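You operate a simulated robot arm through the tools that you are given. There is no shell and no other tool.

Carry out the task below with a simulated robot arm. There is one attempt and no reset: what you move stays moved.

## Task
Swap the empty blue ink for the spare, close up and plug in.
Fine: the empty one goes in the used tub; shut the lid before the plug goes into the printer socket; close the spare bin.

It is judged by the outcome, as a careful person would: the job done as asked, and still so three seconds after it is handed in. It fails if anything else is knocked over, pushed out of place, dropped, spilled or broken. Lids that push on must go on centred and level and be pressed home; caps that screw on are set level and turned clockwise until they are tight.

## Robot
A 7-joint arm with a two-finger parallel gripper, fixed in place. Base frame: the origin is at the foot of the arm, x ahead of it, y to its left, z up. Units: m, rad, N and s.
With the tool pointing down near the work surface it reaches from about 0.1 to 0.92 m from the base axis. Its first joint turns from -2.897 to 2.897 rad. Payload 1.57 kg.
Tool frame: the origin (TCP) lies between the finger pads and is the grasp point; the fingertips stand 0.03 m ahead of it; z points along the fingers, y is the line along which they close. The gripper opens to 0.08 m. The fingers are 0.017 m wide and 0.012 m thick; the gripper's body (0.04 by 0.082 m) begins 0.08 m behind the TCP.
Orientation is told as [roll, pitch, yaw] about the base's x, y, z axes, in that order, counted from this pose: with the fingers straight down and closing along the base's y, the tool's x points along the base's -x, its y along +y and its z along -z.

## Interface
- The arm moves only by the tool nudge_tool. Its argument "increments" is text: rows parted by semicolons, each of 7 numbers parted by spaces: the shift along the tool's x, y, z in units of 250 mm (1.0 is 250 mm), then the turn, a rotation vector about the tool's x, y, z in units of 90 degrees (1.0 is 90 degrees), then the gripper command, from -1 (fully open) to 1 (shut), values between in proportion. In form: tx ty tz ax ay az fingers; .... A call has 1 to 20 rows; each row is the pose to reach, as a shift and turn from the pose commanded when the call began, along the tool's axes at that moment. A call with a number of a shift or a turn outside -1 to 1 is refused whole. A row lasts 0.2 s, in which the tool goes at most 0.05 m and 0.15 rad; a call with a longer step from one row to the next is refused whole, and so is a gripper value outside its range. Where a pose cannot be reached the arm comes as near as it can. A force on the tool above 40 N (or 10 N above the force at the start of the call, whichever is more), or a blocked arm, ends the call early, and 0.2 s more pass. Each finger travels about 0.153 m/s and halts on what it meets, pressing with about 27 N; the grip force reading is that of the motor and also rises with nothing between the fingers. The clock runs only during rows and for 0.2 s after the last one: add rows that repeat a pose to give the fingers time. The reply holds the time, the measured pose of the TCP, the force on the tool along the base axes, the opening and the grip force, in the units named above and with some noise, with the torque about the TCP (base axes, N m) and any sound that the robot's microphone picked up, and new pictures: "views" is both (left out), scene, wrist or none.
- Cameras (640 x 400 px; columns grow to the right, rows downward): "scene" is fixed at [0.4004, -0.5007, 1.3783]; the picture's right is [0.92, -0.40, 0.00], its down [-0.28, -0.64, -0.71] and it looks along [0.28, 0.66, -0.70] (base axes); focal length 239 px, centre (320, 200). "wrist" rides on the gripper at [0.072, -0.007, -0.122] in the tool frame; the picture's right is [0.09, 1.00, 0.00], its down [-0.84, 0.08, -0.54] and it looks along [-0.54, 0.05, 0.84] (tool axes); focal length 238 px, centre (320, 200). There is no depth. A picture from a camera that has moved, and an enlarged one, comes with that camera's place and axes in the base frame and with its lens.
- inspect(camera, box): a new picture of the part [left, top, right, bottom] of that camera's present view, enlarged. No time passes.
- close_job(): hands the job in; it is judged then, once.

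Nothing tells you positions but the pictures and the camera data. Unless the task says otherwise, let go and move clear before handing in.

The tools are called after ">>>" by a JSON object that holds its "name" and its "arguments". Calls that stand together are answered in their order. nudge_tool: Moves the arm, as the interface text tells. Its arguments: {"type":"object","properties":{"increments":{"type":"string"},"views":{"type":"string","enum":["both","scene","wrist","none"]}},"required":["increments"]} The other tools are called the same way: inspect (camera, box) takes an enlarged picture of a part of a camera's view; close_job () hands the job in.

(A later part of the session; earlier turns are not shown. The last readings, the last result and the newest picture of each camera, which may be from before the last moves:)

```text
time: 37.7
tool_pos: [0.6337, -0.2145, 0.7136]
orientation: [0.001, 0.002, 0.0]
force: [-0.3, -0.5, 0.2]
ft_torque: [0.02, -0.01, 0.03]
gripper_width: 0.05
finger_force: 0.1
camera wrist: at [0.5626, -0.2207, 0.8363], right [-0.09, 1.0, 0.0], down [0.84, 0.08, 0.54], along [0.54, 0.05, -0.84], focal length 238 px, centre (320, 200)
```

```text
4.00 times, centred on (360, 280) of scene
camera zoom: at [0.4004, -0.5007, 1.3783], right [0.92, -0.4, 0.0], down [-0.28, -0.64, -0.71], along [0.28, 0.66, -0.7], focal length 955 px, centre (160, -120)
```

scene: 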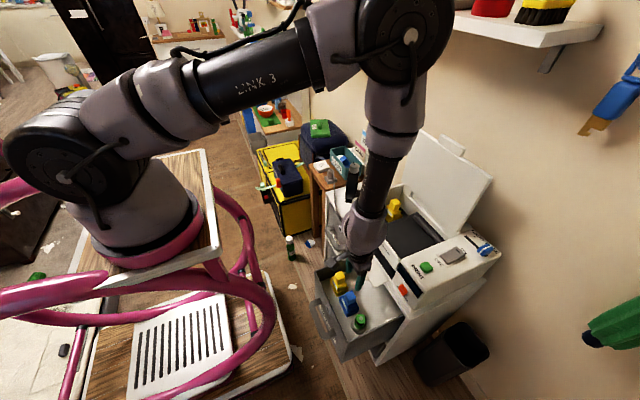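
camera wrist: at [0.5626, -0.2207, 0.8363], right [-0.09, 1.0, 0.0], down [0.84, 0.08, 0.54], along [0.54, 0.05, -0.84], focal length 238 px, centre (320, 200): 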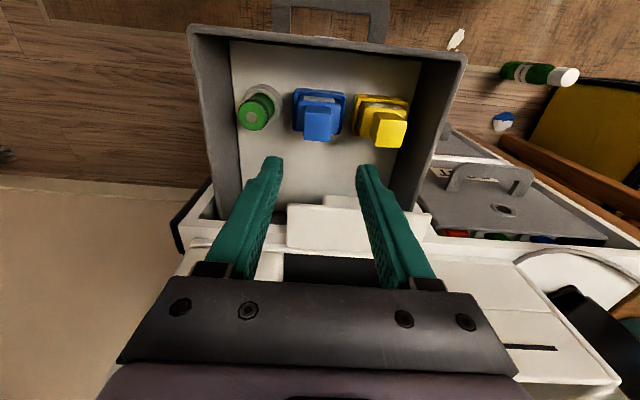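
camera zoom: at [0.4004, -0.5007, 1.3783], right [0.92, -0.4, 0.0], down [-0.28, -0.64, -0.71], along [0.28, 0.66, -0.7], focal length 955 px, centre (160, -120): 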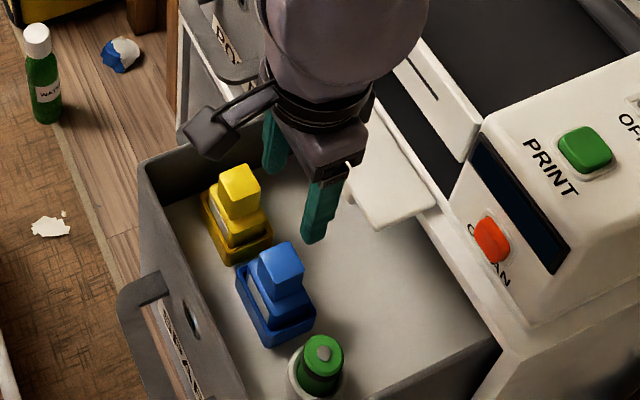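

The spare's knob is lined up between the fingers. I descend until the fingertips flank the knob and compare with the earlier grip.

>>> {"name": "nudge_tool", "arguments": {"increments": "-0.004 -0.01 0.12 0 0 0 -0.25; -0.004 -0.01 0.24 0 0 0 -0.25; -0.004 -0.01 0.36 0 0 0 -0.25; -0.004 -0.01 0.46 0 0 0 -0.25; -0.004 -0.01 0.46 0 0 0 -0.25", "views": "both"}}

>>> {"name": "inspect", "arguments": {"camera": "wrist", "box": [220, 90, 420, 230]}}

>>> {"name": "inspect", "arguments": {"camera": "scene", "box": [310, 230, 410, 330]}}

```text
time: 38.9
tool_pos: [0.6352, -0.2177, 0.5984]
orientation: [-0.001, -0.001, -0.001]
force: [0.0, 0.1, 0.0]
ft_torque: [0.02, 0.0, 0.0]
gripper_width: 0.05
finger_force: 0.1
camera wrist: at [0.563, -0.2234, 0.7218], right [-0.09, 1.0, 0.0], down [0.84, 0.08, 0.54], along [0.54, 0.05, -0.84], focal length 238 px, centre (320, 200)
```

scene: 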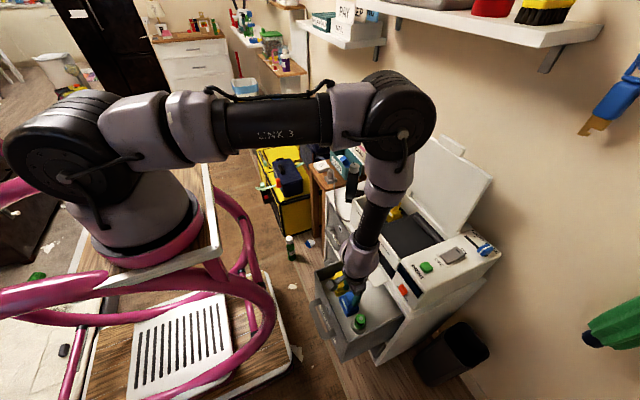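
wrist: 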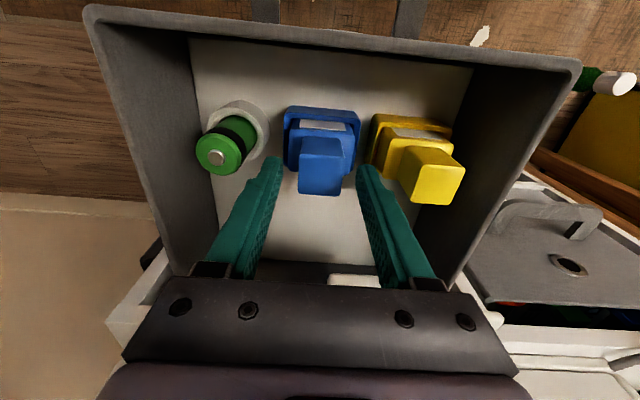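

```text
2.86 times, centred on (320, 160) of wrist
camera zoom: at [0.563, -0.2234, 0.7218], right [-0.09, 1.0, 0.0], down [0.84, 0.08, 0.54], along [0.54, 0.05, -0.84], focal length 681 px, centre (320, 314)
```

zoom: 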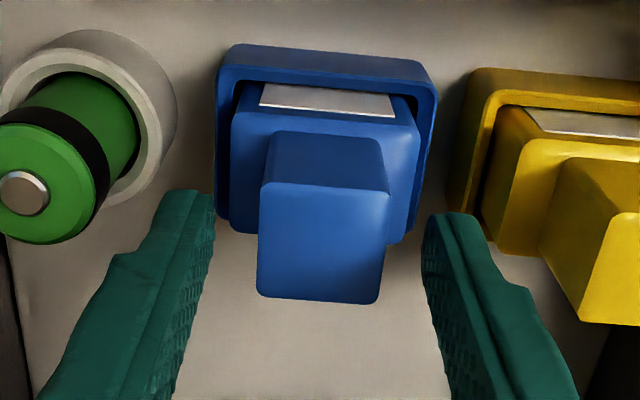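

```text
4.00 times, centred on (360, 280) of scene
camera zoom: at [0.4004, -0.5007, 1.3783], right [0.92, -0.4, 0.0], down [-0.28, -0.64, -0.71], along [0.28, 0.66, -0.7], focal length 955 px, centre (160, -120)
```

zoom: 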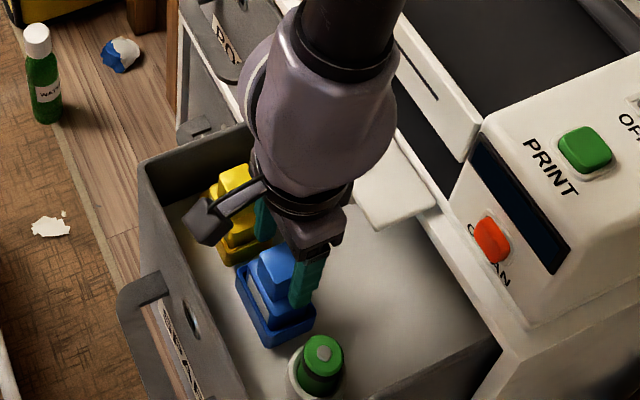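

The knob sits centred. I go down 2 cm and close on it.

>>> {"name": "nudge_tool", "arguments": {"increments": "0 0 0.04 0 0 0 -0.25; 0 0 0.082 0 0 0 -0.25; 0 0 0.082 0 0 0 1; 0 0 0.082 0 0 0 1; 0 0 0.082 0 0 0 1", "views": "wrist"}}

>>> {"name": "inspect", "arguments": {"camera": "wrist", "box": [220, 90, 420, 230]}}

```text
time: 40.1
tool_pos: [0.6349, -0.2177, 0.5775]
orientation: [0.001, 0.001, -0.001]
force: [0.5, -0.4, 0.2]
ft_torque: [-0.03, 0.02, 0.01]
gripper_width: 0.029
finger_force: 26.8
camera wrist: at [0.5638, -0.2224, 0.701], right [-0.09, 1.0, 0.0], down [0.84, 0.08, 0.54], along [0.54, 0.05, -0.84], focal length 238 px, centre (320, 200)
```

wrist: 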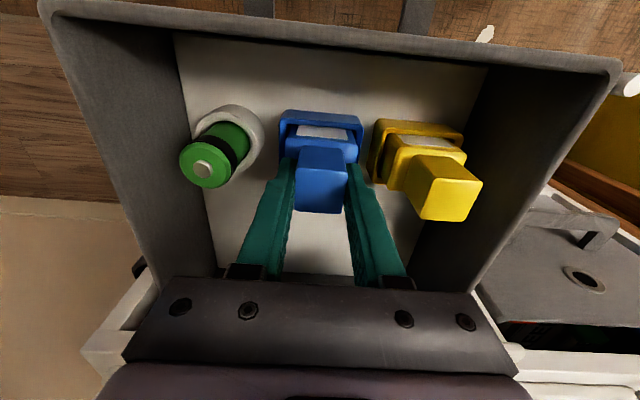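

```text
2.86 times, centred on (320, 160) of wrist
camera zoom: at [0.5638, -0.2224, 0.701], right [-0.09, 1.0, 0.0], down [0.84, 0.08, 0.54], along [0.54, 0.05, -0.84], focal length 681 px, centre (320, 314)
```

zoom: 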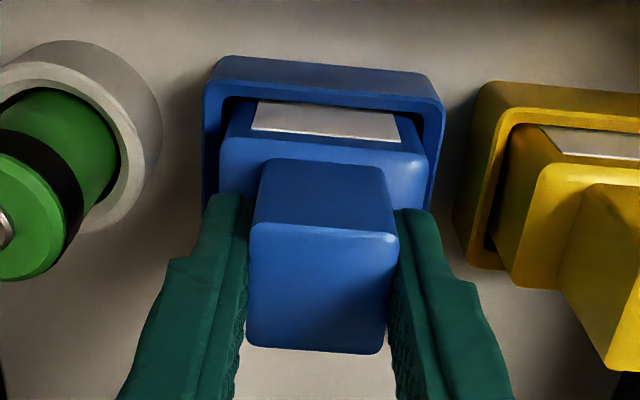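

The grip matches the earlier one within a millimetre or two. I lift the spare straight out of its holder.

>>> {"name": "nudge_tool", "arguments": {"increments": "0 0 -0.04 0 0 0 1; 0 0 -0.08 0 0 0 1; 0 0 -0.14 0 0 0 1; 0 0 -0.22 0 0 0 1; 0 0 -0.34 0 0 0 1; 0 0 -0.48 0 0 0 1; 0 0 -0.64 0 0 0 1; 0 0 -0.8 0 0 0 1; 0 0 -0.96 0 0 0 1; 0 0 -0.96 0 0 0 1", "views": "both"}}

>>> {"name": "inspect", "arguments": {"camera": "scene", "box": [310, 200, 430, 340]}}

>>> {"name": "inspect", "arguments": {"camera": "wrist", "box": [220, 90, 420, 230]}}

```text
time: 42.3
tool_pos: [0.6334, -0.2167, 0.8182]
orientation: [0.001, 0.004, 0.0]
force: [0.2, -1.3, -0.5]
ft_torque: [0.01, 0.0, -0.02]
gripper_width: 0.0289
finger_force: 26.6
camera wrist: at [0.5622, -0.2224, 0.9414], right [-0.09, 1.0, 0.0], down [0.84, 0.08, 0.54], along [0.54, 0.05, -0.84], focal length 238 px, centre (320, 200)
```

scene: 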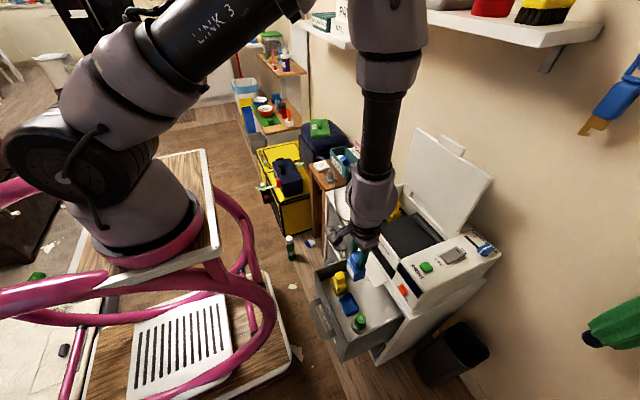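
wrist: 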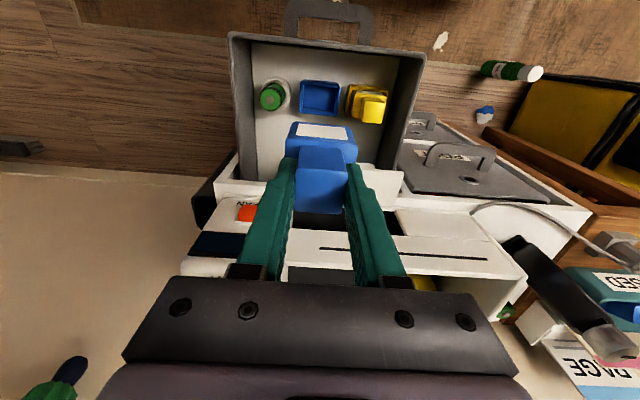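

```text
2.86 times, centred on (370, 270) of scene
camera zoom: at [0.4004, -0.5007, 1.3783], right [0.92, -0.4, 0.0], down [-0.28, -0.64, -0.71], along [0.28, 0.66, -0.7], focal length 682 px, centre (177, 0)
```

zoom: 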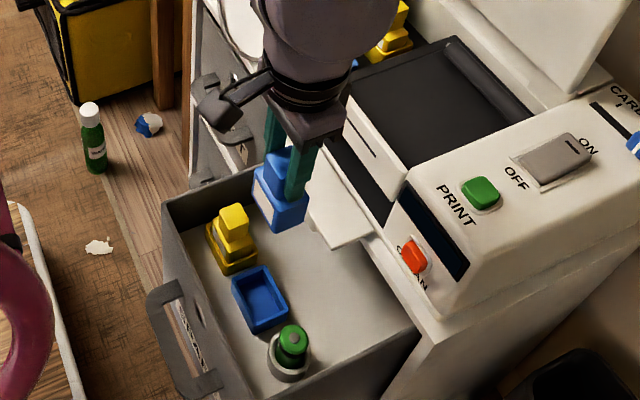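

```text
2.86 times, centred on (320, 160) of wrist
camera zoom: at [0.5622, -0.2224, 0.9414], right [-0.09, 1.0, 0.0], down [0.84, 0.08, 0.54], along [0.54, 0.05, -0.84], focal length 681 px, centre (320, 314)
```

zoom: 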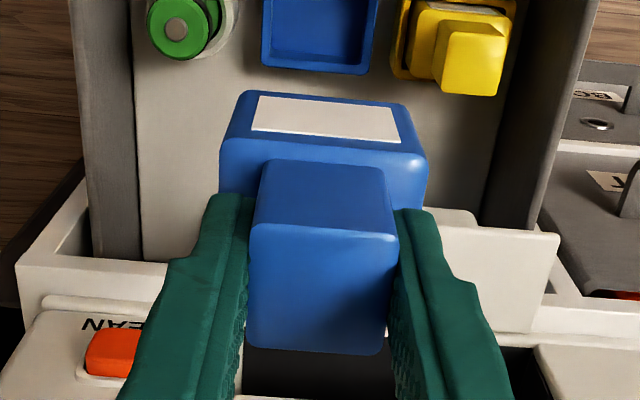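

The spare is out cleanly, its holder left in the bin. I raise clear of the printer wall and carry it above the empty blue cradle.

>>> {"name": "nudge_tool", "arguments": {"increments": "0 0 -0.17 0 0 0 1; 0 0 -0.34 0 0 0 1; -0.13 0.13 -0.34 0 0 0 1; -0.265 0.265 -0.34 0 0 0 1; -0.4 0.4 -0.34 0 0 0 1; -0.535 0.535 -0.34 0 0 0 1; -0.67 0.67 -0.34 0 0 0 1; -0.804 0.797 -0.34 0 0 0 1; -0.804 0.797 -0.34 0 0 0 1; -0.804 0.797 -0.34 0 0 0 1", "views": "both"}}

>>> {"name": "inspect", "arguments": {"camera": "wrist", "box": [220, 60, 420, 230]}}

>>> {"name": "inspect", "arguments": {"camera": "scene", "box": [335, 140, 445, 240]}}

```text
time: 44.5
tool_pos: [0.8333, -0.0173, 0.9029]
orientation: [0.002, 0.002, -0.002]
force: [-0.2, 0.3, -0.6]
ft_torque: [-0.04, -0.03, 0.0]
gripper_width: 0.0289
finger_force: 26.4
camera wrist: at [0.7626, -0.0223, 1.0259], right [-0.09, 1.0, 0.0], down [0.84, 0.08, 0.54], along [0.54, 0.05, -0.84], focal length 238 px, centre (320, 200)
```

scene: 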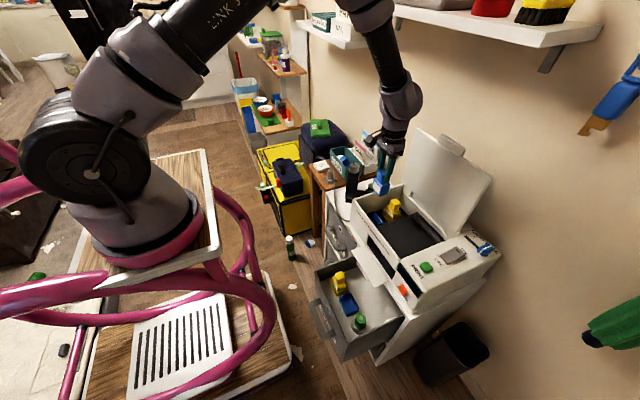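
wrist: 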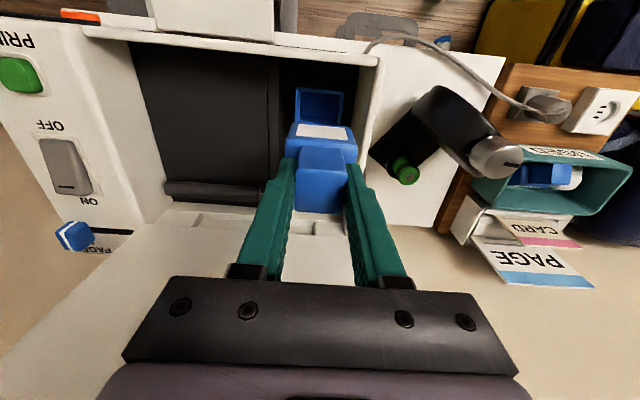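

```text
2.35 times, centred on (320, 145) of wrist
camera zoom: at [0.7626, -0.0223, 1.0259], right [-0.09, 1.0, 0.0], down [0.84, 0.08, 0.54], along [0.54, 0.05, -0.84], focal length 561 px, centre (320, 329)
```

zoom: 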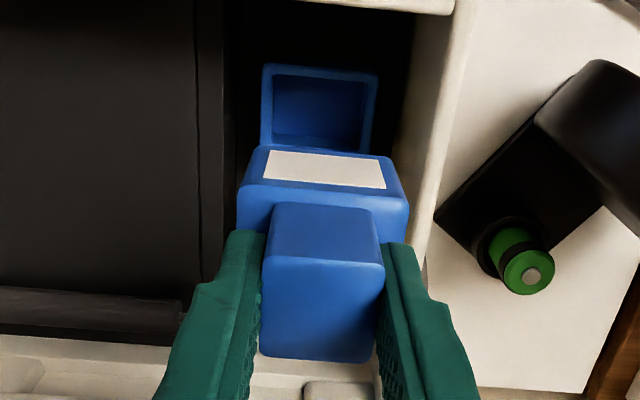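

```text
4.00 times, centred on (390, 190) of scene
camera zoom: at [0.4004, -0.5007, 1.3783], right [0.92, -0.4, 0.0], down [-0.28, -0.64, -0.71], along [0.28, 0.66, -0.7], focal length 955 px, centre (40, 240)
```

zoom: 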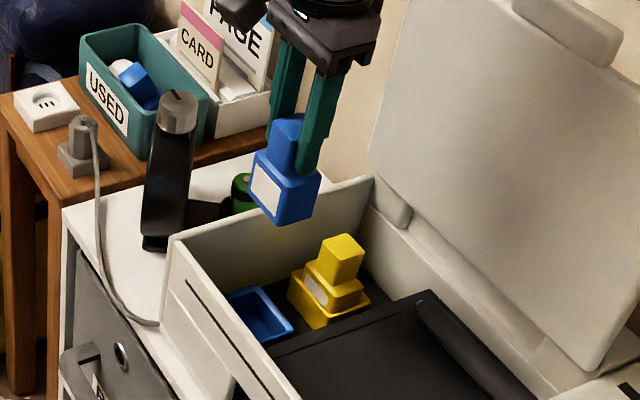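

The spare is above its cradle. I lower until its base is just above the cradle rim and check alignment.

>>> {"name": "nudge_tool", "arguments": {"increments": "-0.003 -0.002 0.12 0 0 0 1; -0.003 -0.002 0.24 0 0 0 1; -0.003 -0.002 0.36 0 0 0 1; -0.003 -0.002 0.44 0 0 0 1; -0.003 -0.002 0.44 0 0 0 1", "views": "wrist"}}

>>> {"name": "inspect", "arguments": {"camera": "wrist", "box": [220, 60, 420, 230]}}

>>> {"name": "inspect", "arguments": {"camera": "scene", "box": [350, 170, 420, 240]}}

```text
time: 45.7
tool_pos: [0.8356, -0.019, 0.791]
orientation: [0.001, 0.001, -0.001]
force: [-0.1, 0.4, -0.1]
ft_torque: [-0.01, -0.02, -0.01]
gripper_width: 0.0292
finger_force: 26.8
camera wrist: at [0.7645, -0.0241, 0.915], right [-0.09, 1.0, 0.0], down [0.84, 0.08, 0.54], along [0.54, 0.05, -0.84], focal length 238 px, centre (320, 200)
```

wrist: 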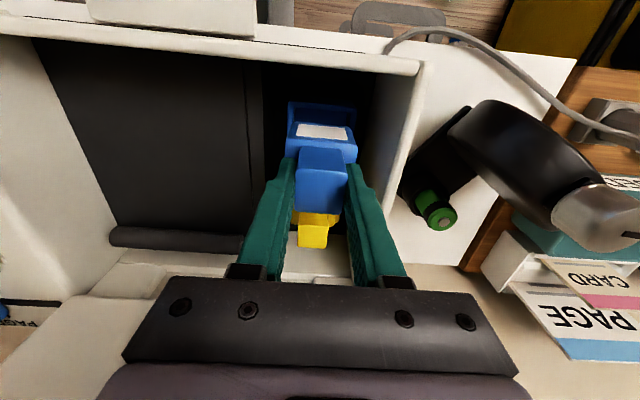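

```text
2.35 times, centred on (320, 145) of wrist
camera zoom: at [0.7645, -0.0241, 0.915], right [-0.09, 1.0, 0.0], down [0.84, 0.08, 0.54], along [0.54, 0.05, -0.84], focal length 561 px, centre (320, 329)
```

zoom: 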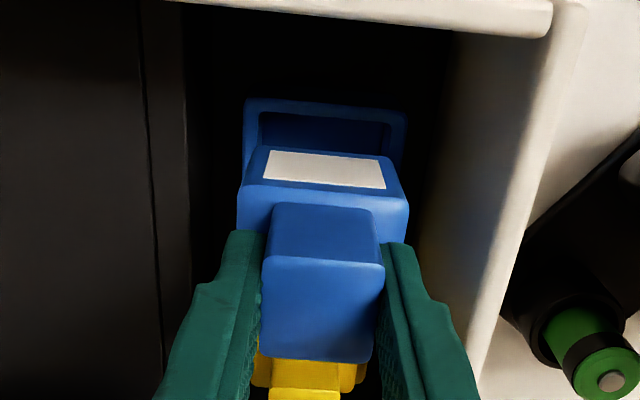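

```text
5.71 times, centred on (385, 205) of scene
camera zoom: at [0.4004, -0.5007, 1.3783], right [0.92, -0.4, 0.0], down [-0.28, -0.64, -0.71], along [0.28, 0.66, -0.7], focal length 1365 px, centre (-51, 171)
```

zoom: 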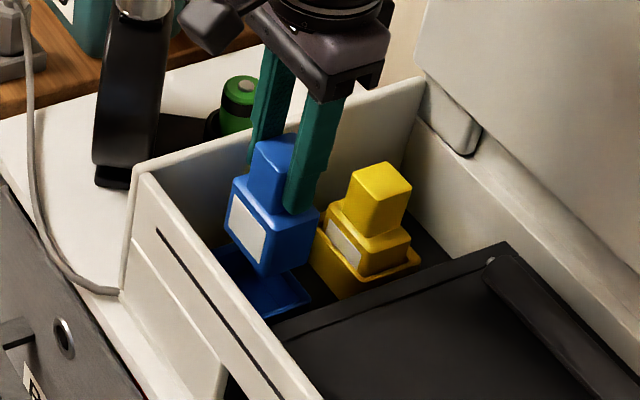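

>>> {"name": "nudge_tool", "arguments": {"increments": "0 0 0.06 0 0 0 1; 0 0 0.08 0 0 0 1; 0 0 0.08 0 0 0 1", "views": "none"}}

>>> {"name": "nudge_tool", "arguments": {"increments": "0 0 0 0 0 0 1", "views": "none"}}

>>> {"name": "nudge_tool", "arguments": {"increments": "0 0 0 0 0 0 1", "views": "wrist"}}

>>> {"name": "inspect", "arguments": {"camera": "wrist", "box": [250, 80, 390, 180]}}

>>> {"name": "inspect", "arguments": {"camera": "scene", "box": [350, 180, 410, 230]}}

```text
time: 46.5
tool_pos: [0.8355, -0.019, 0.7722]
orientation: [0.001, 0.002, -0.003]
force: [-0.4, 0.6, -1.2]
ft_torque: [0.0, 0.03, 0.01]
gripper_width: 0.0289
finger_force: 27.6
```

```text
time: 46.9
tool_pos: [0.8368, -0.0179, 0.7726]
orientation: [0.0, 0.002, -0.001]
force: [-0.8, 0.5, -0.6]
ft_torque: [0.0, 0.0, 0.02]
gripper_width: 0.029
finger_force: 27.5
```

```text
time: 47.3
tool_pos: [0.837, -0.0182, 0.7719]
orientation: [0.001, 0.0, -0.001]
force: [0.1, 0.2, 0.5]
ft_torque: [-0.01, 0.04, 0.0]
gripper_width: 0.0291
finger_force: 27.1
camera wrist: at [0.7647, -0.0239, 0.8957], right [-0.09, 1.0, 0.0], down [0.84, 0.08, 0.54], along [0.54, 0.05, -0.84], focal length 238 px, centre (320, 200)
```

wrist: 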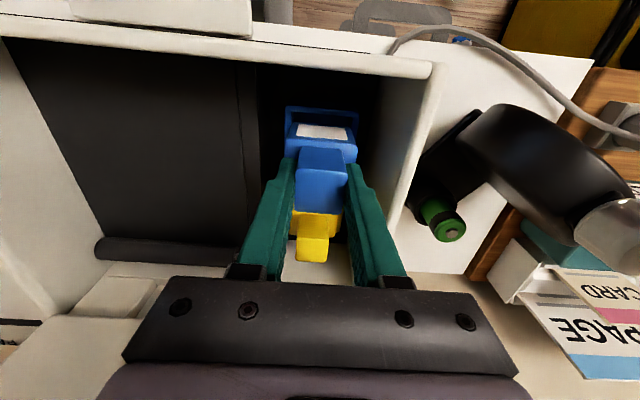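

```text
4.00 times, centred on (320, 130) of wrist
camera zoom: at [0.7647, -0.0239, 0.8957], right [-0.09, 1.0, 0.0], down [0.84, 0.08, 0.54], along [0.54, 0.05, -0.84], focal length 953 px, centre (320, 480)
```

zoom: 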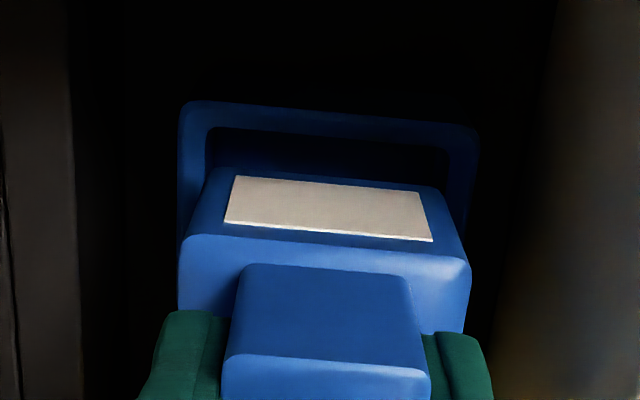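

```text
8.00 times, centred on (380, 205) of scene
camera zoom: at [0.4004, -0.5007, 1.3783], right [0.92, -0.4, 0.0], down [-0.28, -0.64, -0.71], along [0.28, 0.66, -0.7], focal length 1910 px, centre (-160, 160)
```

zoom: 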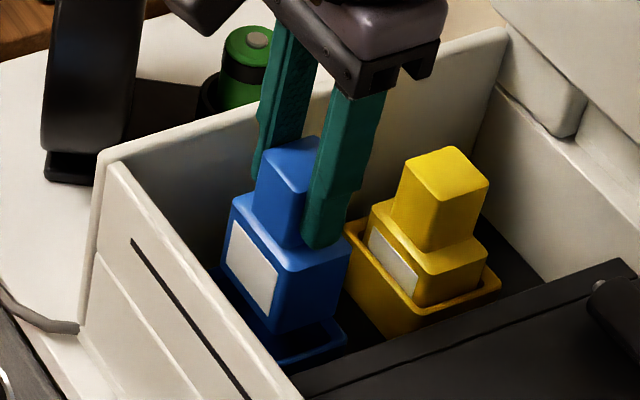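

Readings average x≈0.836, about 2 mm ahead of where the old one sat, so I correct that and lower slowly into the cradle.

>>> {"name": "nudge_tool", "arguments": {"increments": "0.007 0 0 0 0 0 1; 0.007 0 0.03 0 0 0 1; 0.007 0 0.06 0 0 0 1; 0.007 0 0.09 0 0 0 1; 0.007 0 0.11 0 0 0 1; 0.007 0 0.11 0 0 0 1", "views": "wrist"}}

>>> {"name": "inspect", "arguments": {"camera": "wrist", "box": [250, 80, 390, 180]}}

>>> {"name": "inspect", "arguments": {"camera": "scene", "box": [350, 180, 410, 230]}}

```text
time: 48.7
tool_pos: [0.833, -0.0187, 0.7443]
orientation: [0.001, 0.003, -0.002]
force: [0.6, -0.1, -1.0]
ft_torque: [-0.01, 0.0, 0.02]
gripper_width: 0.029
finger_force: 26.9
camera wrist: at [0.7628, -0.0241, 0.8677], right [-0.09, 1.0, 0.0], down [0.84, 0.08, 0.54], along [0.54, 0.05, -0.84], focal length 238 px, centre (320, 200)
```

wrist: 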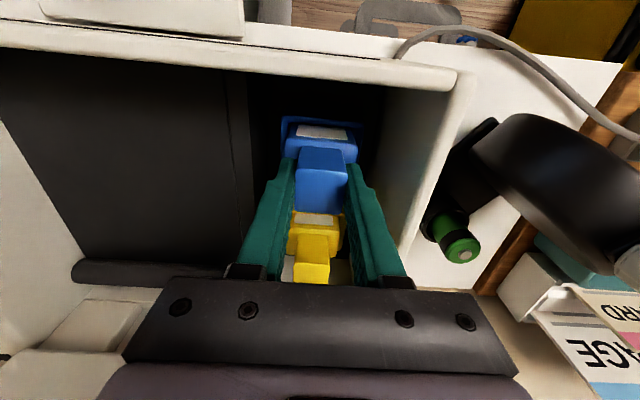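

```text
4.00 times, centred on (320, 130) of wrist
camera zoom: at [0.7628, -0.0241, 0.8677], right [-0.09, 1.0, 0.0], down [0.84, 0.08, 0.54], along [0.54, 0.05, -0.84], focal length 953 px, centre (320, 480)
```

zoom: 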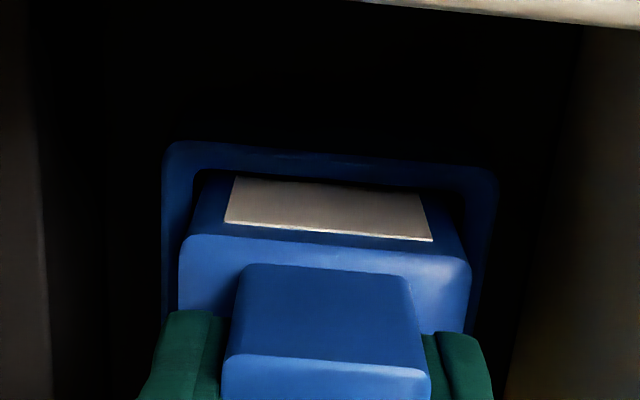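

```text
8.00 times, centred on (380, 205) of scene
camera zoom: at [0.4004, -0.5007, 1.3783], right [0.92, -0.4, 0.0], down [-0.28, -0.64, -0.71], along [0.28, 0.66, -0.7], focal length 1910 px, centre (-160, 160)
```

zoom: 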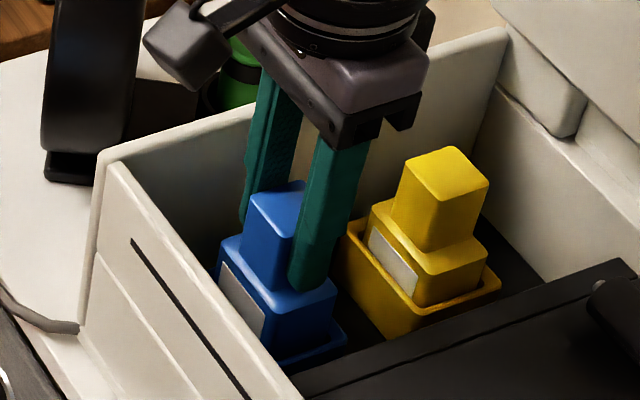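

It is entering the cradle freely. I lower the rest until I feel it seat.

>>> {"name": "nudge_tool", "arguments": {"increments": "0 0 0.02 0 0 0 1; 0 0 0.04 0 0 0 1; 0 0 0.05 0 0 0 1; 0 0 0.058 0 0 0 1; 0 0 0.058 0 0 0 1", "views": "wrist"}}

>>> {"name": "inspect", "arguments": {"camera": "wrist", "box": [250, 80, 390, 180]}}

>>> {"name": "inspect", "arguments": {"camera": "scene", "box": [350, 180, 410, 230]}}

```text
time: 49.9
tool_pos: [0.8349, -0.0178, 0.7312]
orientation: [0.001, 0.003, -0.003]
force: [-0.4, 0.5, 3.2]
ft_torque: [-0.04, 0.13, -0.02]
gripper_width: 0.0288
finger_force: 27.0
camera wrist: at [0.7635, -0.0236, 0.8548], right [-0.09, 1.0, 0.0], down [0.84, 0.08, 0.54], along [0.54, 0.05, -0.84], focal length 238 px, centre (320, 200)
```

wrist: 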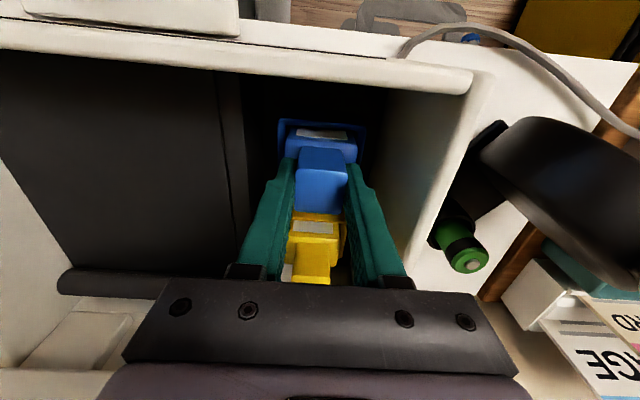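

```text
4.00 times, centred on (320, 130) of wrist
camera zoom: at [0.7635, -0.0236, 0.8548], right [-0.09, 1.0, 0.0], down [0.84, 0.08, 0.54], along [0.54, 0.05, -0.84], focal length 953 px, centre (320, 480)
```

zoom: 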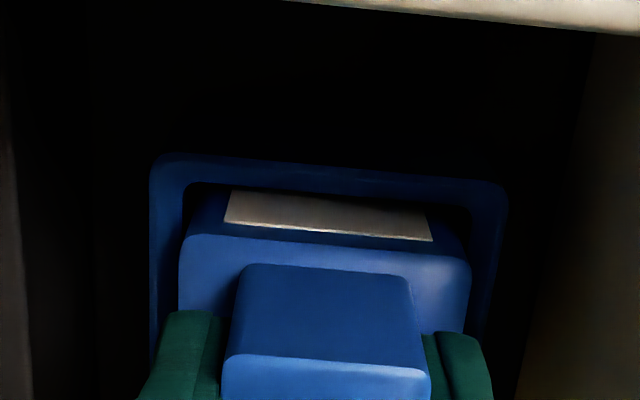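

```text
8.00 times, centred on (380, 205) of scene
camera zoom: at [0.4004, -0.5007, 1.3783], right [0.92, -0.4, 0.0], down [-0.28, -0.64, -0.71], along [0.28, 0.66, -0.7], focal length 1910 px, centre (-160, 160)
```

zoom: 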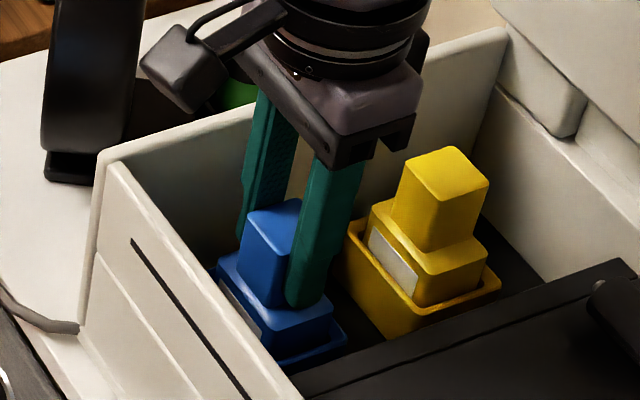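

A few newtons of contact at the same height the old one sat. I press 3 mm more to confirm it is fully home.

>>> {"name": "nudge_tool", "arguments": {"increments": "0 0 0.006 0 0 0 1; 0 0 0.012 0 0 0 1; 0 0 0.012 0 0 0 1", "views": "none"}}

>>> {"name": "inspect", "arguments": {"camera": "wrist", "box": [250, 80, 390, 180]}}

```text
time: 50.7
tool_pos: [0.8363, -0.0183, 0.7288]
orientation: [0.002, -0.001, 0.0]
force: [-1.1, 1.9, 24.4]
ft_torque: [-0.03, -0.12, 0.0]
gripper_width: 0.0292
finger_force: 26.7
```

```text
4.00 times, centred on (320, 130) of wrist
camera zoom: at [0.7641, -0.0236, 0.8529], right [-0.09, 1.0, 0.0], down [0.84, 0.08, 0.54], along [0.54, 0.05, -0.84], focal length 953 px, centre (320, 480)
```

zoom: 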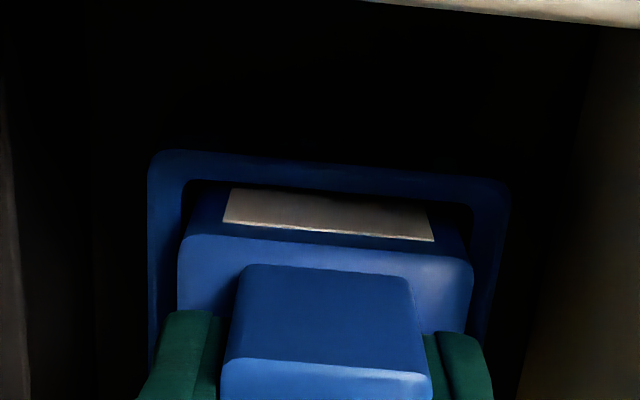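

Firm contact (24 N) — it is seated. I ease off, open the fingers and rise straight up.

>>> {"name": "nudge_tool", "arguments": {"increments": "0 0 -0.01 0 0 0 1; 0 0 -0.01 0 0 0 0; 0 0 -0.01 0 0 0 -0.25; 0 0 -0.01 0 0 0 -0.25; 0 0 -0.1 0 0 0 -0.25; 0 0 -0.25 0 0 0 -0.25; 0 0 -0.4 0 0 0 -0.25; 0 0 -0.55 0 0 0 -0.25; 0 0 -0.7 0 0 0 -0.25; 0 0 -0.7 0 0 0 -0.25", "views": "both"}}

>>> {"name": "inspect", "arguments": {"camera": "wrist", "box": [240, 60, 400, 220]}}

>>> {"name": "inspect", "arguments": {"camera": "scene", "box": [350, 180, 420, 240]}}

```text
time: 52.9
tool_pos: [0.8347, -0.0191, 0.9045]
orientation: [0.002, 0.002, -0.001]
force: [0.3, -0.5, 0.6]
ft_torque: [-0.01, 0.02, 0.03]
gripper_width: 0.0502
finger_force: 0.0
camera wrist: at [0.7636, -0.0247, 1.028], right [-0.09, 1.0, 0.0], down [0.84, 0.08, 0.54], along [0.54, 0.05, -0.84], focal length 238 px, centre (320, 200)
```

scene: 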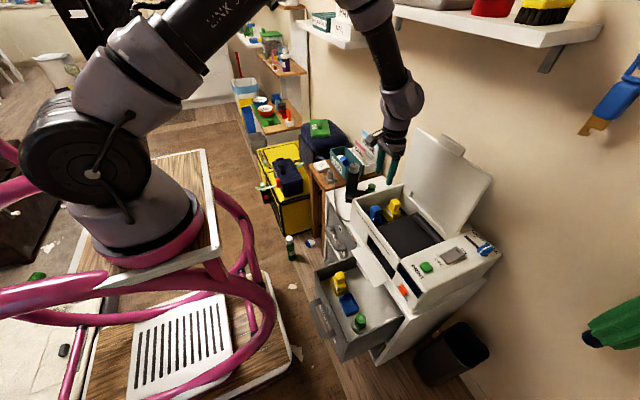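
wrist: 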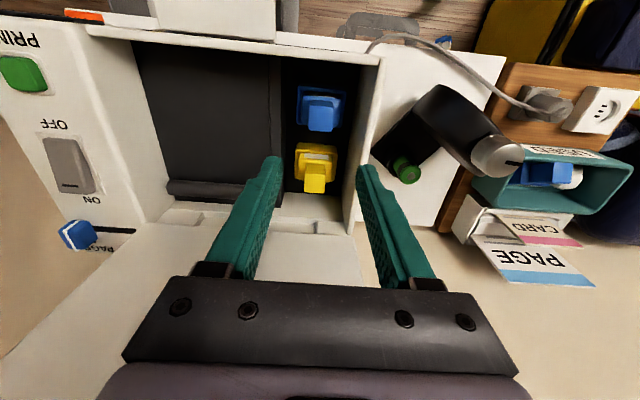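

```text
2.50 times, centred on (320, 140) of wrist
camera zoom: at [0.7636, -0.0247, 1.028], right [-0.09, 1.0, 0.0], down [0.84, 0.08, 0.54], along [0.54, 0.05, -0.84], focal length 596 px, centre (320, 350)
```

zoom: 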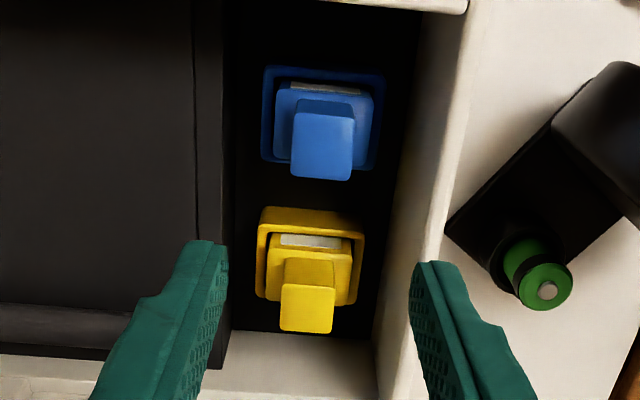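

```text
6.67 times, centred on (385, 210) of scene
camera zoom: at [0.4004, -0.5007, 1.3783], right [0.92, -0.4, 0.0], down [-0.28, -0.64, -0.71], along [0.28, 0.66, -0.7], focal length 1592 px, centre (-113, 133)
```

zoom: 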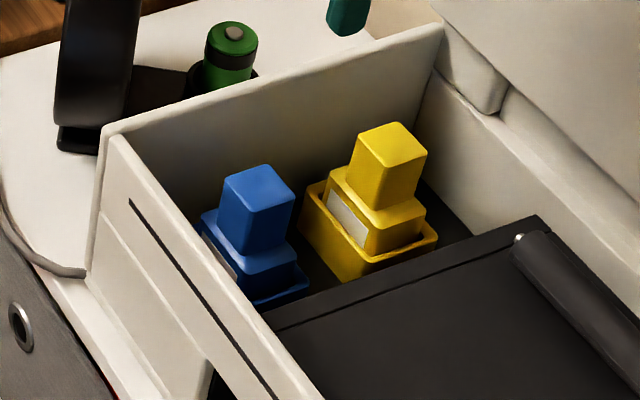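

The new blue cartridge sits level in its cradle. Next is the lid; I look closely at its open position to plan hooking over its top edge.

>>> {"name": "inspect", "arguments": {"camera": "scene", "box": [400, 120, 500, 200]}}

>>> {"name": "inspect", "arguments": {"camera": "scene", "box": [400, 180, 510, 270]}}

>>> {"name": "inspect", "arguments": {"camera": "wrist", "box": [0, 180, 380, 400]}}

```text
5.00 times, centred on (450, 160) of scene
camera zoom: at [0.4004, -0.5007, 1.3783], right [0.92, -0.4, 0.0], down [-0.28, -0.64, -0.71], along [0.28, 0.66, -0.7], focal length 1194 px, centre (-330, 400)
```

zoom: 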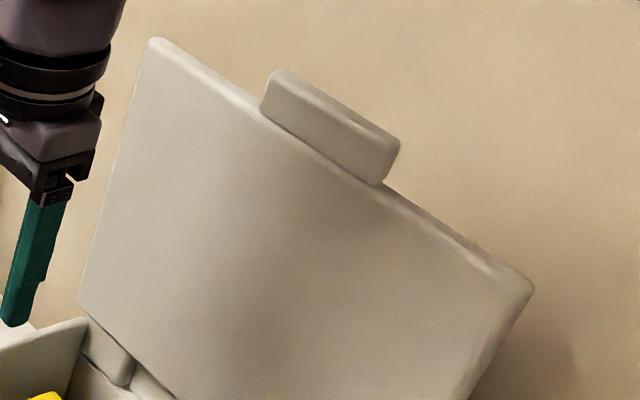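

```text
4.44 times, centred on (455, 225) of scene
camera zoom: at [0.4004, -0.5007, 1.3783], right [0.92, -0.4, 0.0], down [-0.28, -0.64, -0.71], along [0.28, 0.66, -0.7], focal length 1061 px, centre (-280, 89)
```

zoom: 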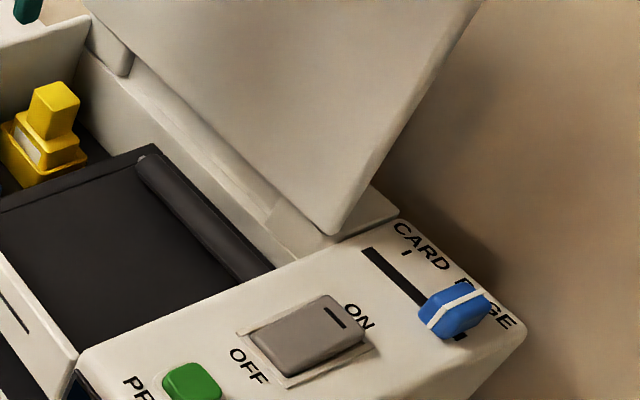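

```text
1.68 times, centred on (190, 290) of wrist
camera zoom: at [0.7636, -0.0247, 1.028], right [-0.09, 1.0, 0.0], down [0.84, 0.08, 0.54], along [0.54, 0.05, -0.84], focal length 401 px, centre (539, 48)
```

zoom: 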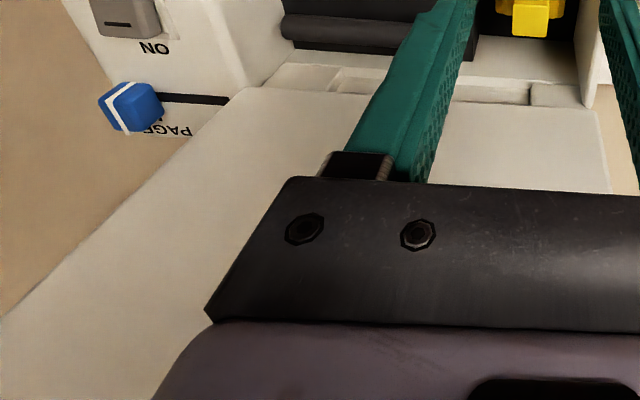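

The lid stands vertical at x≈0.975–0.99 with its tab's top near z≈1.025. To close it under control I want one finger in front of and one behind the tab, so I first rise and try turning the wrist 90°.

>>> {"name": "nudge_tool", "arguments": {"increments": "0.02 -0.06 -0.16 0 0 0 -0.25; 0.05 -0.14 -0.34 0 0 0 -0.25; 0.09 -0.22 -0.51 0 0 0 -0.25; 0.12 -0.32 -0.68 0 0 0 -0.25; 0.12 -0.32 -0.68 0 0 0.09 -0.25; 0.12 -0.32 -0.68 0 0 0.18 -0.25; 0.12 -0.32 -0.68 0 0 0.27 -0.25; 0.12 -0.32 -0.68 0 0 0.36 -0.25; 0.12 -0.32 -0.68 0 0 0.45 -0.25; 0.12 -0.32 -0.68 0 0 0.54 -0.25; 0.12 -0.32 -0.68 0 0 0.63 -0.25; 0.12 -0.32 -0.68 0 0 0.72 -0.25; 0.12 -0.32 -0.68 0 0 0.81 -0.25; 0.12 -0.32 -0.68 0 0 0.9 -0.25; 0.12 -0.32 -0.68 0 0 0.99 -0.25; 0.12 -0.32 -0.68 0 0 1.0 -0.25; 0.12 -0.32 -0.68 0 0 1.0 -0.25", "views": "both"}}

```text
time: 56.5
tool_pos: [0.8041, -0.0997, 1.0722]
orientation: [-0.002, 0.0, -1.571]
force: [0.6, -0.5, 0.4]
ft_torque: [-0.03, -0.01, 0.02]
gripper_width: 0.05
finger_force: 0.0
camera wrist: at [0.799, -0.0254, 1.196], right [1.0, 0.09, 0.0], down [0.08, -0.84, 0.54], along [0.05, -0.54, -0.84], focal length 238 px, centre (320, 200)
```

scene: 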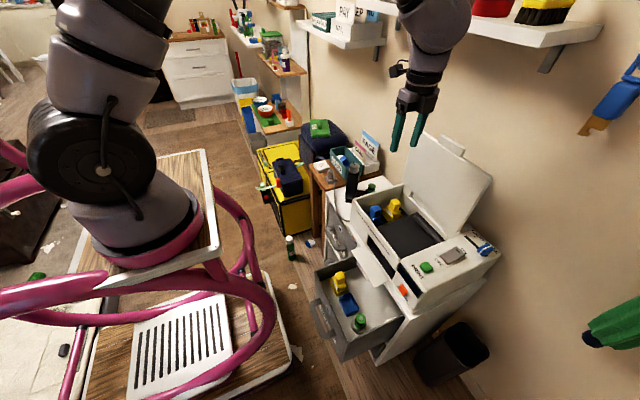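
wrist: 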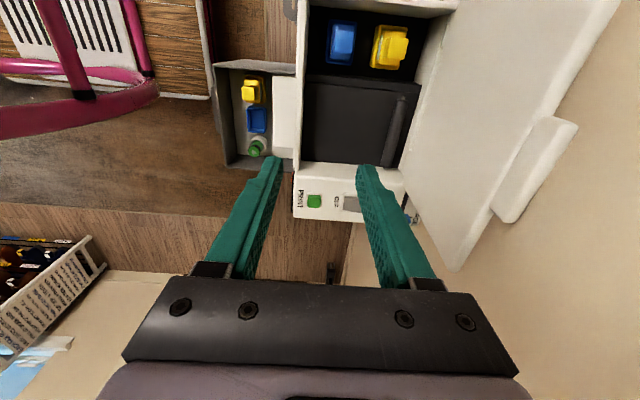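

The wrist turn works; the fingers now close along x. I move out toward the tab with the tool still vertical to see if it reaches.

>>> {"name": "nudge_tool", "arguments": {"increments": "0 0.15 -0.03 0 0 0 -0.25; 0 0.3 -0.06 0 0 0 -0.25; 0 0.45 -0.06 0 0 0 -0.25; 0 0.6 -0.06 0 0 0 -0.25; 0 0.7 -0.06 0 0 0 -0.25; 0 0.7 -0.06 0 0 0 -0.25", "views": "both"}}

>>> {"name": "inspect", "arguments": {"camera": "scene", "box": [390, 80, 500, 180]}}

>>> {"name": "inspect", "arguments": {"camera": "wrist", "box": [220, 80, 440, 260]}}

```text
time: 57.8
tool_pos: [0.8787, -0.1109, 1.1196]
orientation: [-0.101, -0.025, -1.629]
force: [-1.3, -0.3, -0.7]
ft_torque: [-0.02, -0.23, 0.03]
gripper_width: 0.0501
finger_force: 0.0
stopped in row 6: the arm was blocked; the commanded pose is now the measured one
camera wrist: at [0.8895, -0.0359, 1.2398], right [0.99, 0.03, -0.1], down [0.08, -0.83, 0.55], along [-0.07, -0.56, -0.83], focal length 238 px, centre (320, 200)
```

scene: 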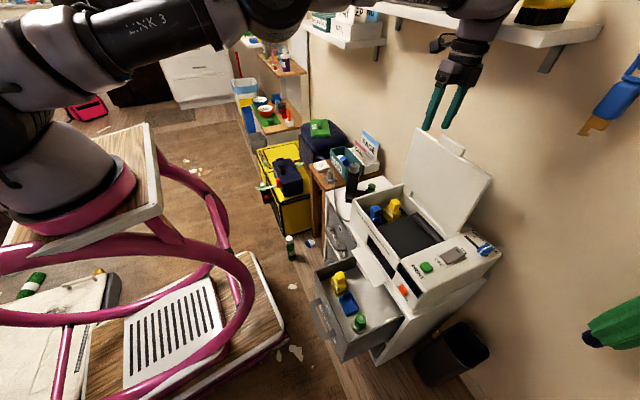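
wrist: 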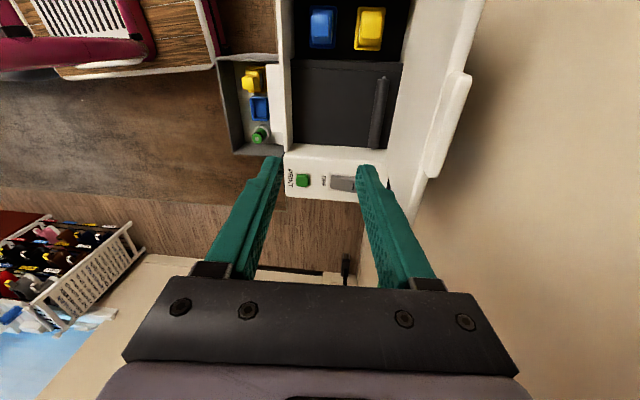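

```text
4.00 times, centred on (445, 130) of scene
camera zoom: at [0.4004, -0.5007, 1.3783], right [0.92, -0.4, 0.0], down [-0.28, -0.64, -0.71], along [0.28, 0.66, -0.7], focal length 955 px, centre (-180, 480)
```

zoom: 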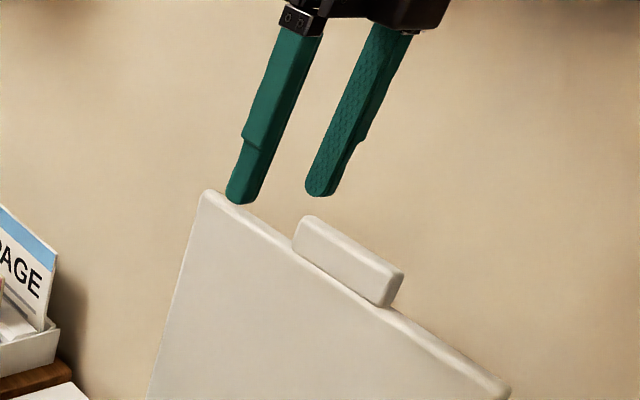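

```text
2.22 times, centred on (330, 170) of wrist
camera zoom: at [0.8895, -0.0359, 1.2398], right [0.99, 0.03, -0.1], down [0.08, -0.83, 0.55], along [-0.07, -0.56, -0.83], focal length 530 px, centre (298, 267)
```

zoom: 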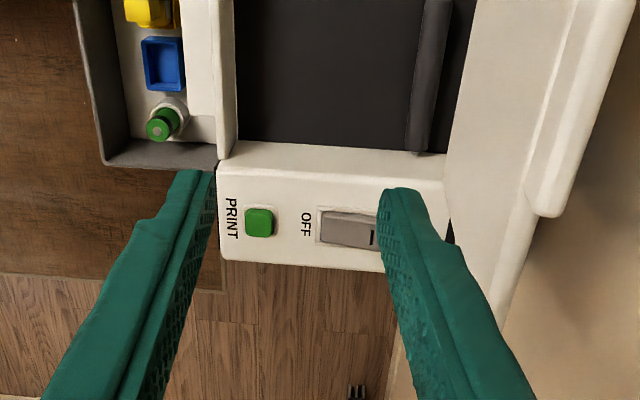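

The arm reports being blocked, and the scene looks changed around the stand; the wrist is close to the wall shelf above the printer. I stop and look carefully before doing anything else.

>>> {"name": "inspect", "arguments": {"camera": "scene", "box": [0, 0, 640, 400]}}

>>> {"name": "inspect", "arguments": {"camera": "scene", "box": [360, 0, 600, 140]}}

>>> {"name": "inspect", "arguments": {"camera": "scene", "box": [0, 80, 300, 400]}}

```text
1.00 times, centred on (320, 200) of scene (not enlarged: the box is as wide or as high as the picture)
camera zoom: at [0.4004, -0.5007, 1.3783], right [0.92, -0.4, 0.0], down [-0.28, -0.64, -0.71], along [0.28, 0.66, -0.7], focal length 239 px, centre (320, 200)
```

zoom: 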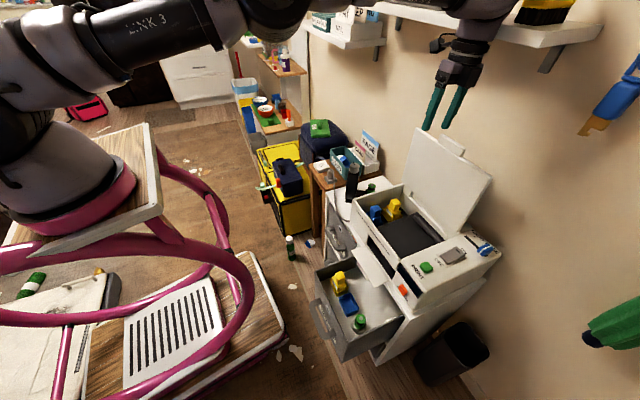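

```text
2.67 times, centred on (480, 70) of scene
camera zoom: at [0.4004, -0.5007, 1.3783], right [0.92, -0.4, 0.0], down [-0.28, -0.64, -0.71], along [0.28, 0.66, -0.7], focal length 637 px, centre (-107, 547)
```

zoom: 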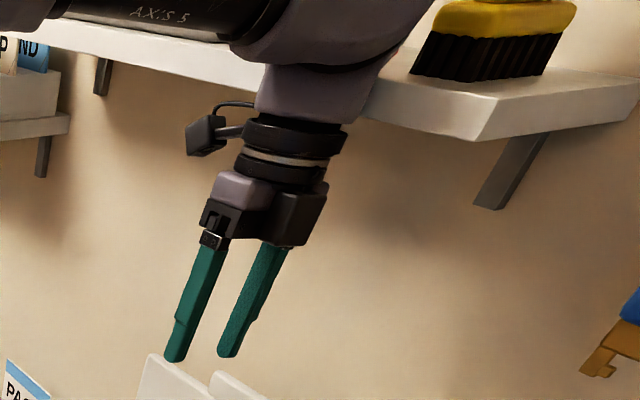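

```text
1.25 times, centred on (150, 240) of scene
camera zoom: at [0.4004, -0.5007, 1.3783], right [0.92, -0.4, 0.0], down [-0.28, -0.64, -0.71], along [0.28, 0.66, -0.7], focal length 298 px, centre (532, 150)
```

zoom: 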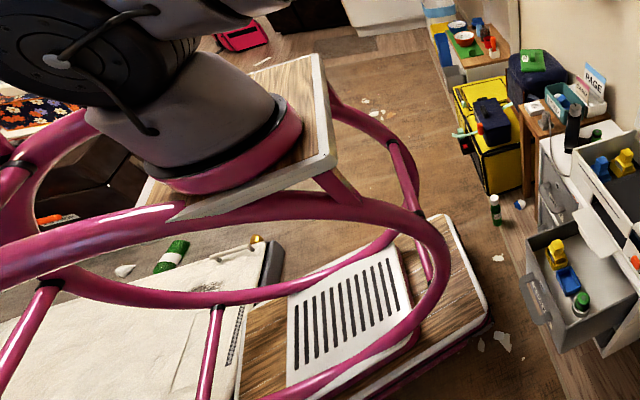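

The wrist housing has met the shelf above the printer. I back straight away from it, slowly.

>>> {"name": "nudge_tool", "arguments": {"increments": "0 -0.06 0 0 0 0 -0.25; 0 -0.12 0 0 0 0 -0.25; 0 -0.2 0 0 0 0 -0.25; 0 -0.2 0 0 0 0 -0.25", "views": "both"}}

>>> {"name": "inspect", "arguments": {"camera": "scene", "box": [360, 0, 600, 140]}}

```text
time: 58.1
tool_pos: [0.8665, -0.2053, 1.0994]
orientation: [-0.126, -0.057, -1.666]
force: [5.3, 8.1, -1.5]
ft_torque: [-0.69, 0.37, 0.05]
gripper_width: 0.0501
finger_force: 0.1
stopped in row 1: the arm was blocked; the commanded pose is now the measured one
camera wrist: at [0.8828, -0.126, 1.2174], right [0.99, -0.01, -0.13], down [0.07, -0.82, 0.57], along [-0.11, -0.58, -0.81], focal length 238 px, centre (320, 200)
```

scene: 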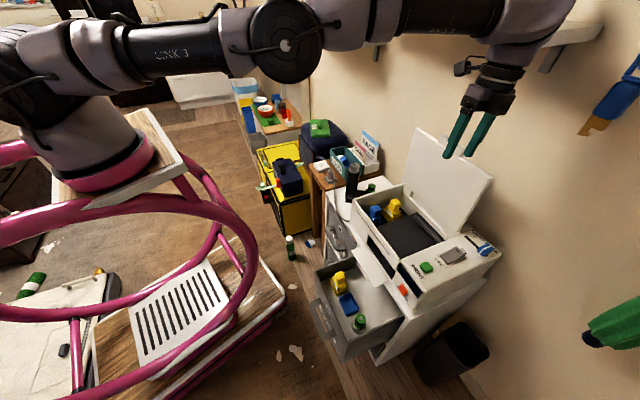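
wrist: 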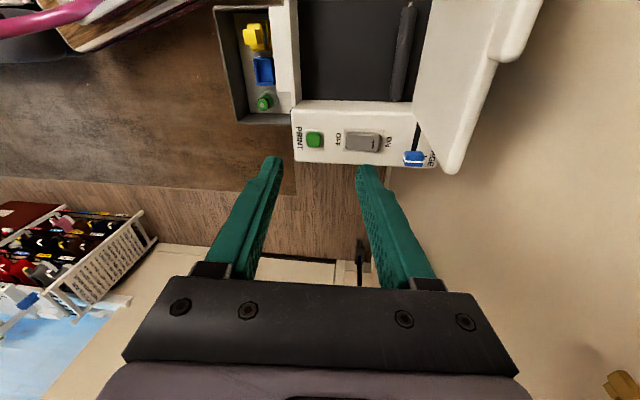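

```text
2.67 times, centred on (480, 70) of scene
camera zoom: at [0.4004, -0.5007, 1.3783], right [0.92, -0.4, 0.0], down [-0.28, -0.64, -0.71], along [0.28, 0.66, -0.7], focal length 637 px, centre (-107, 547)
```

zoom: 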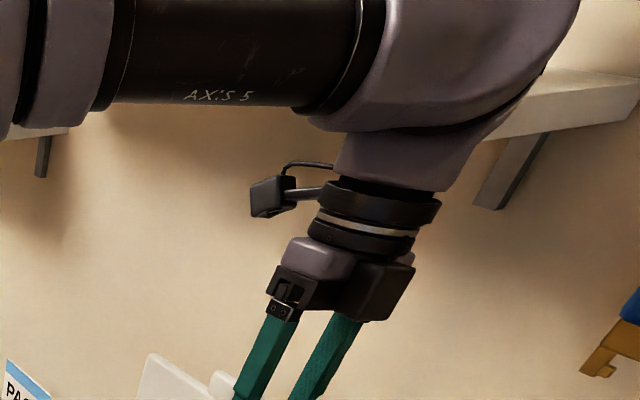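

The stand carrying the arm seems to have shifted when the wrist pressed on the shelf, and the tool has drifted sideways. I hold still briefly and look again to see whether it is still moving.

>>> {"name": "nudge_tool", "arguments": {"increments": "0 0 0 0 0 0 -0.25", "views": "both"}}

```text
time: 58.4
tool_pos: [0.7822, -0.5379, 0.9063]
orientation: [-0.141, -0.062, -1.99]
force: [-11.1, -15.7, -25.2]
ft_torque: [1.57, -0.56, -0.28]
gripper_width: 0.0501
finger_force: 0.1
stopped in row 1: the arm was blocked; the commanded pose is now the measured one
camera wrist: at [0.8244, -0.4691, 1.0248], right [0.93, -0.33, -0.15], down [-0.19, -0.8, 0.58], along [-0.3, -0.51, -0.8], focal length 238 px, centre (320, 200)
```

scene: 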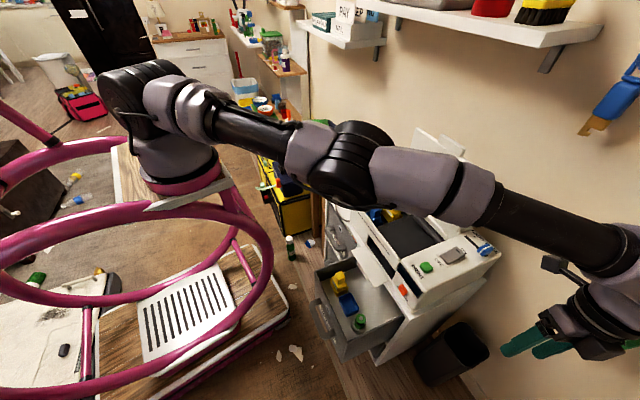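
wrist: 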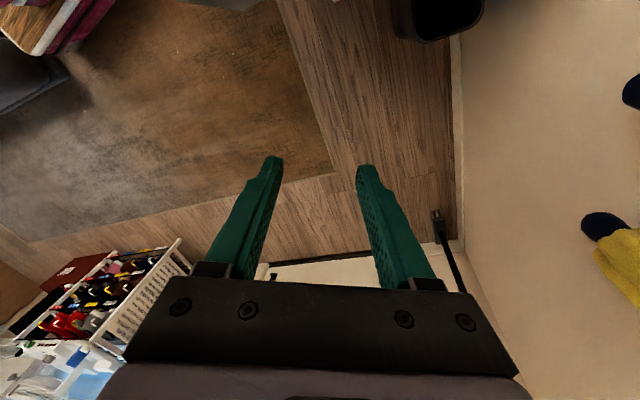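

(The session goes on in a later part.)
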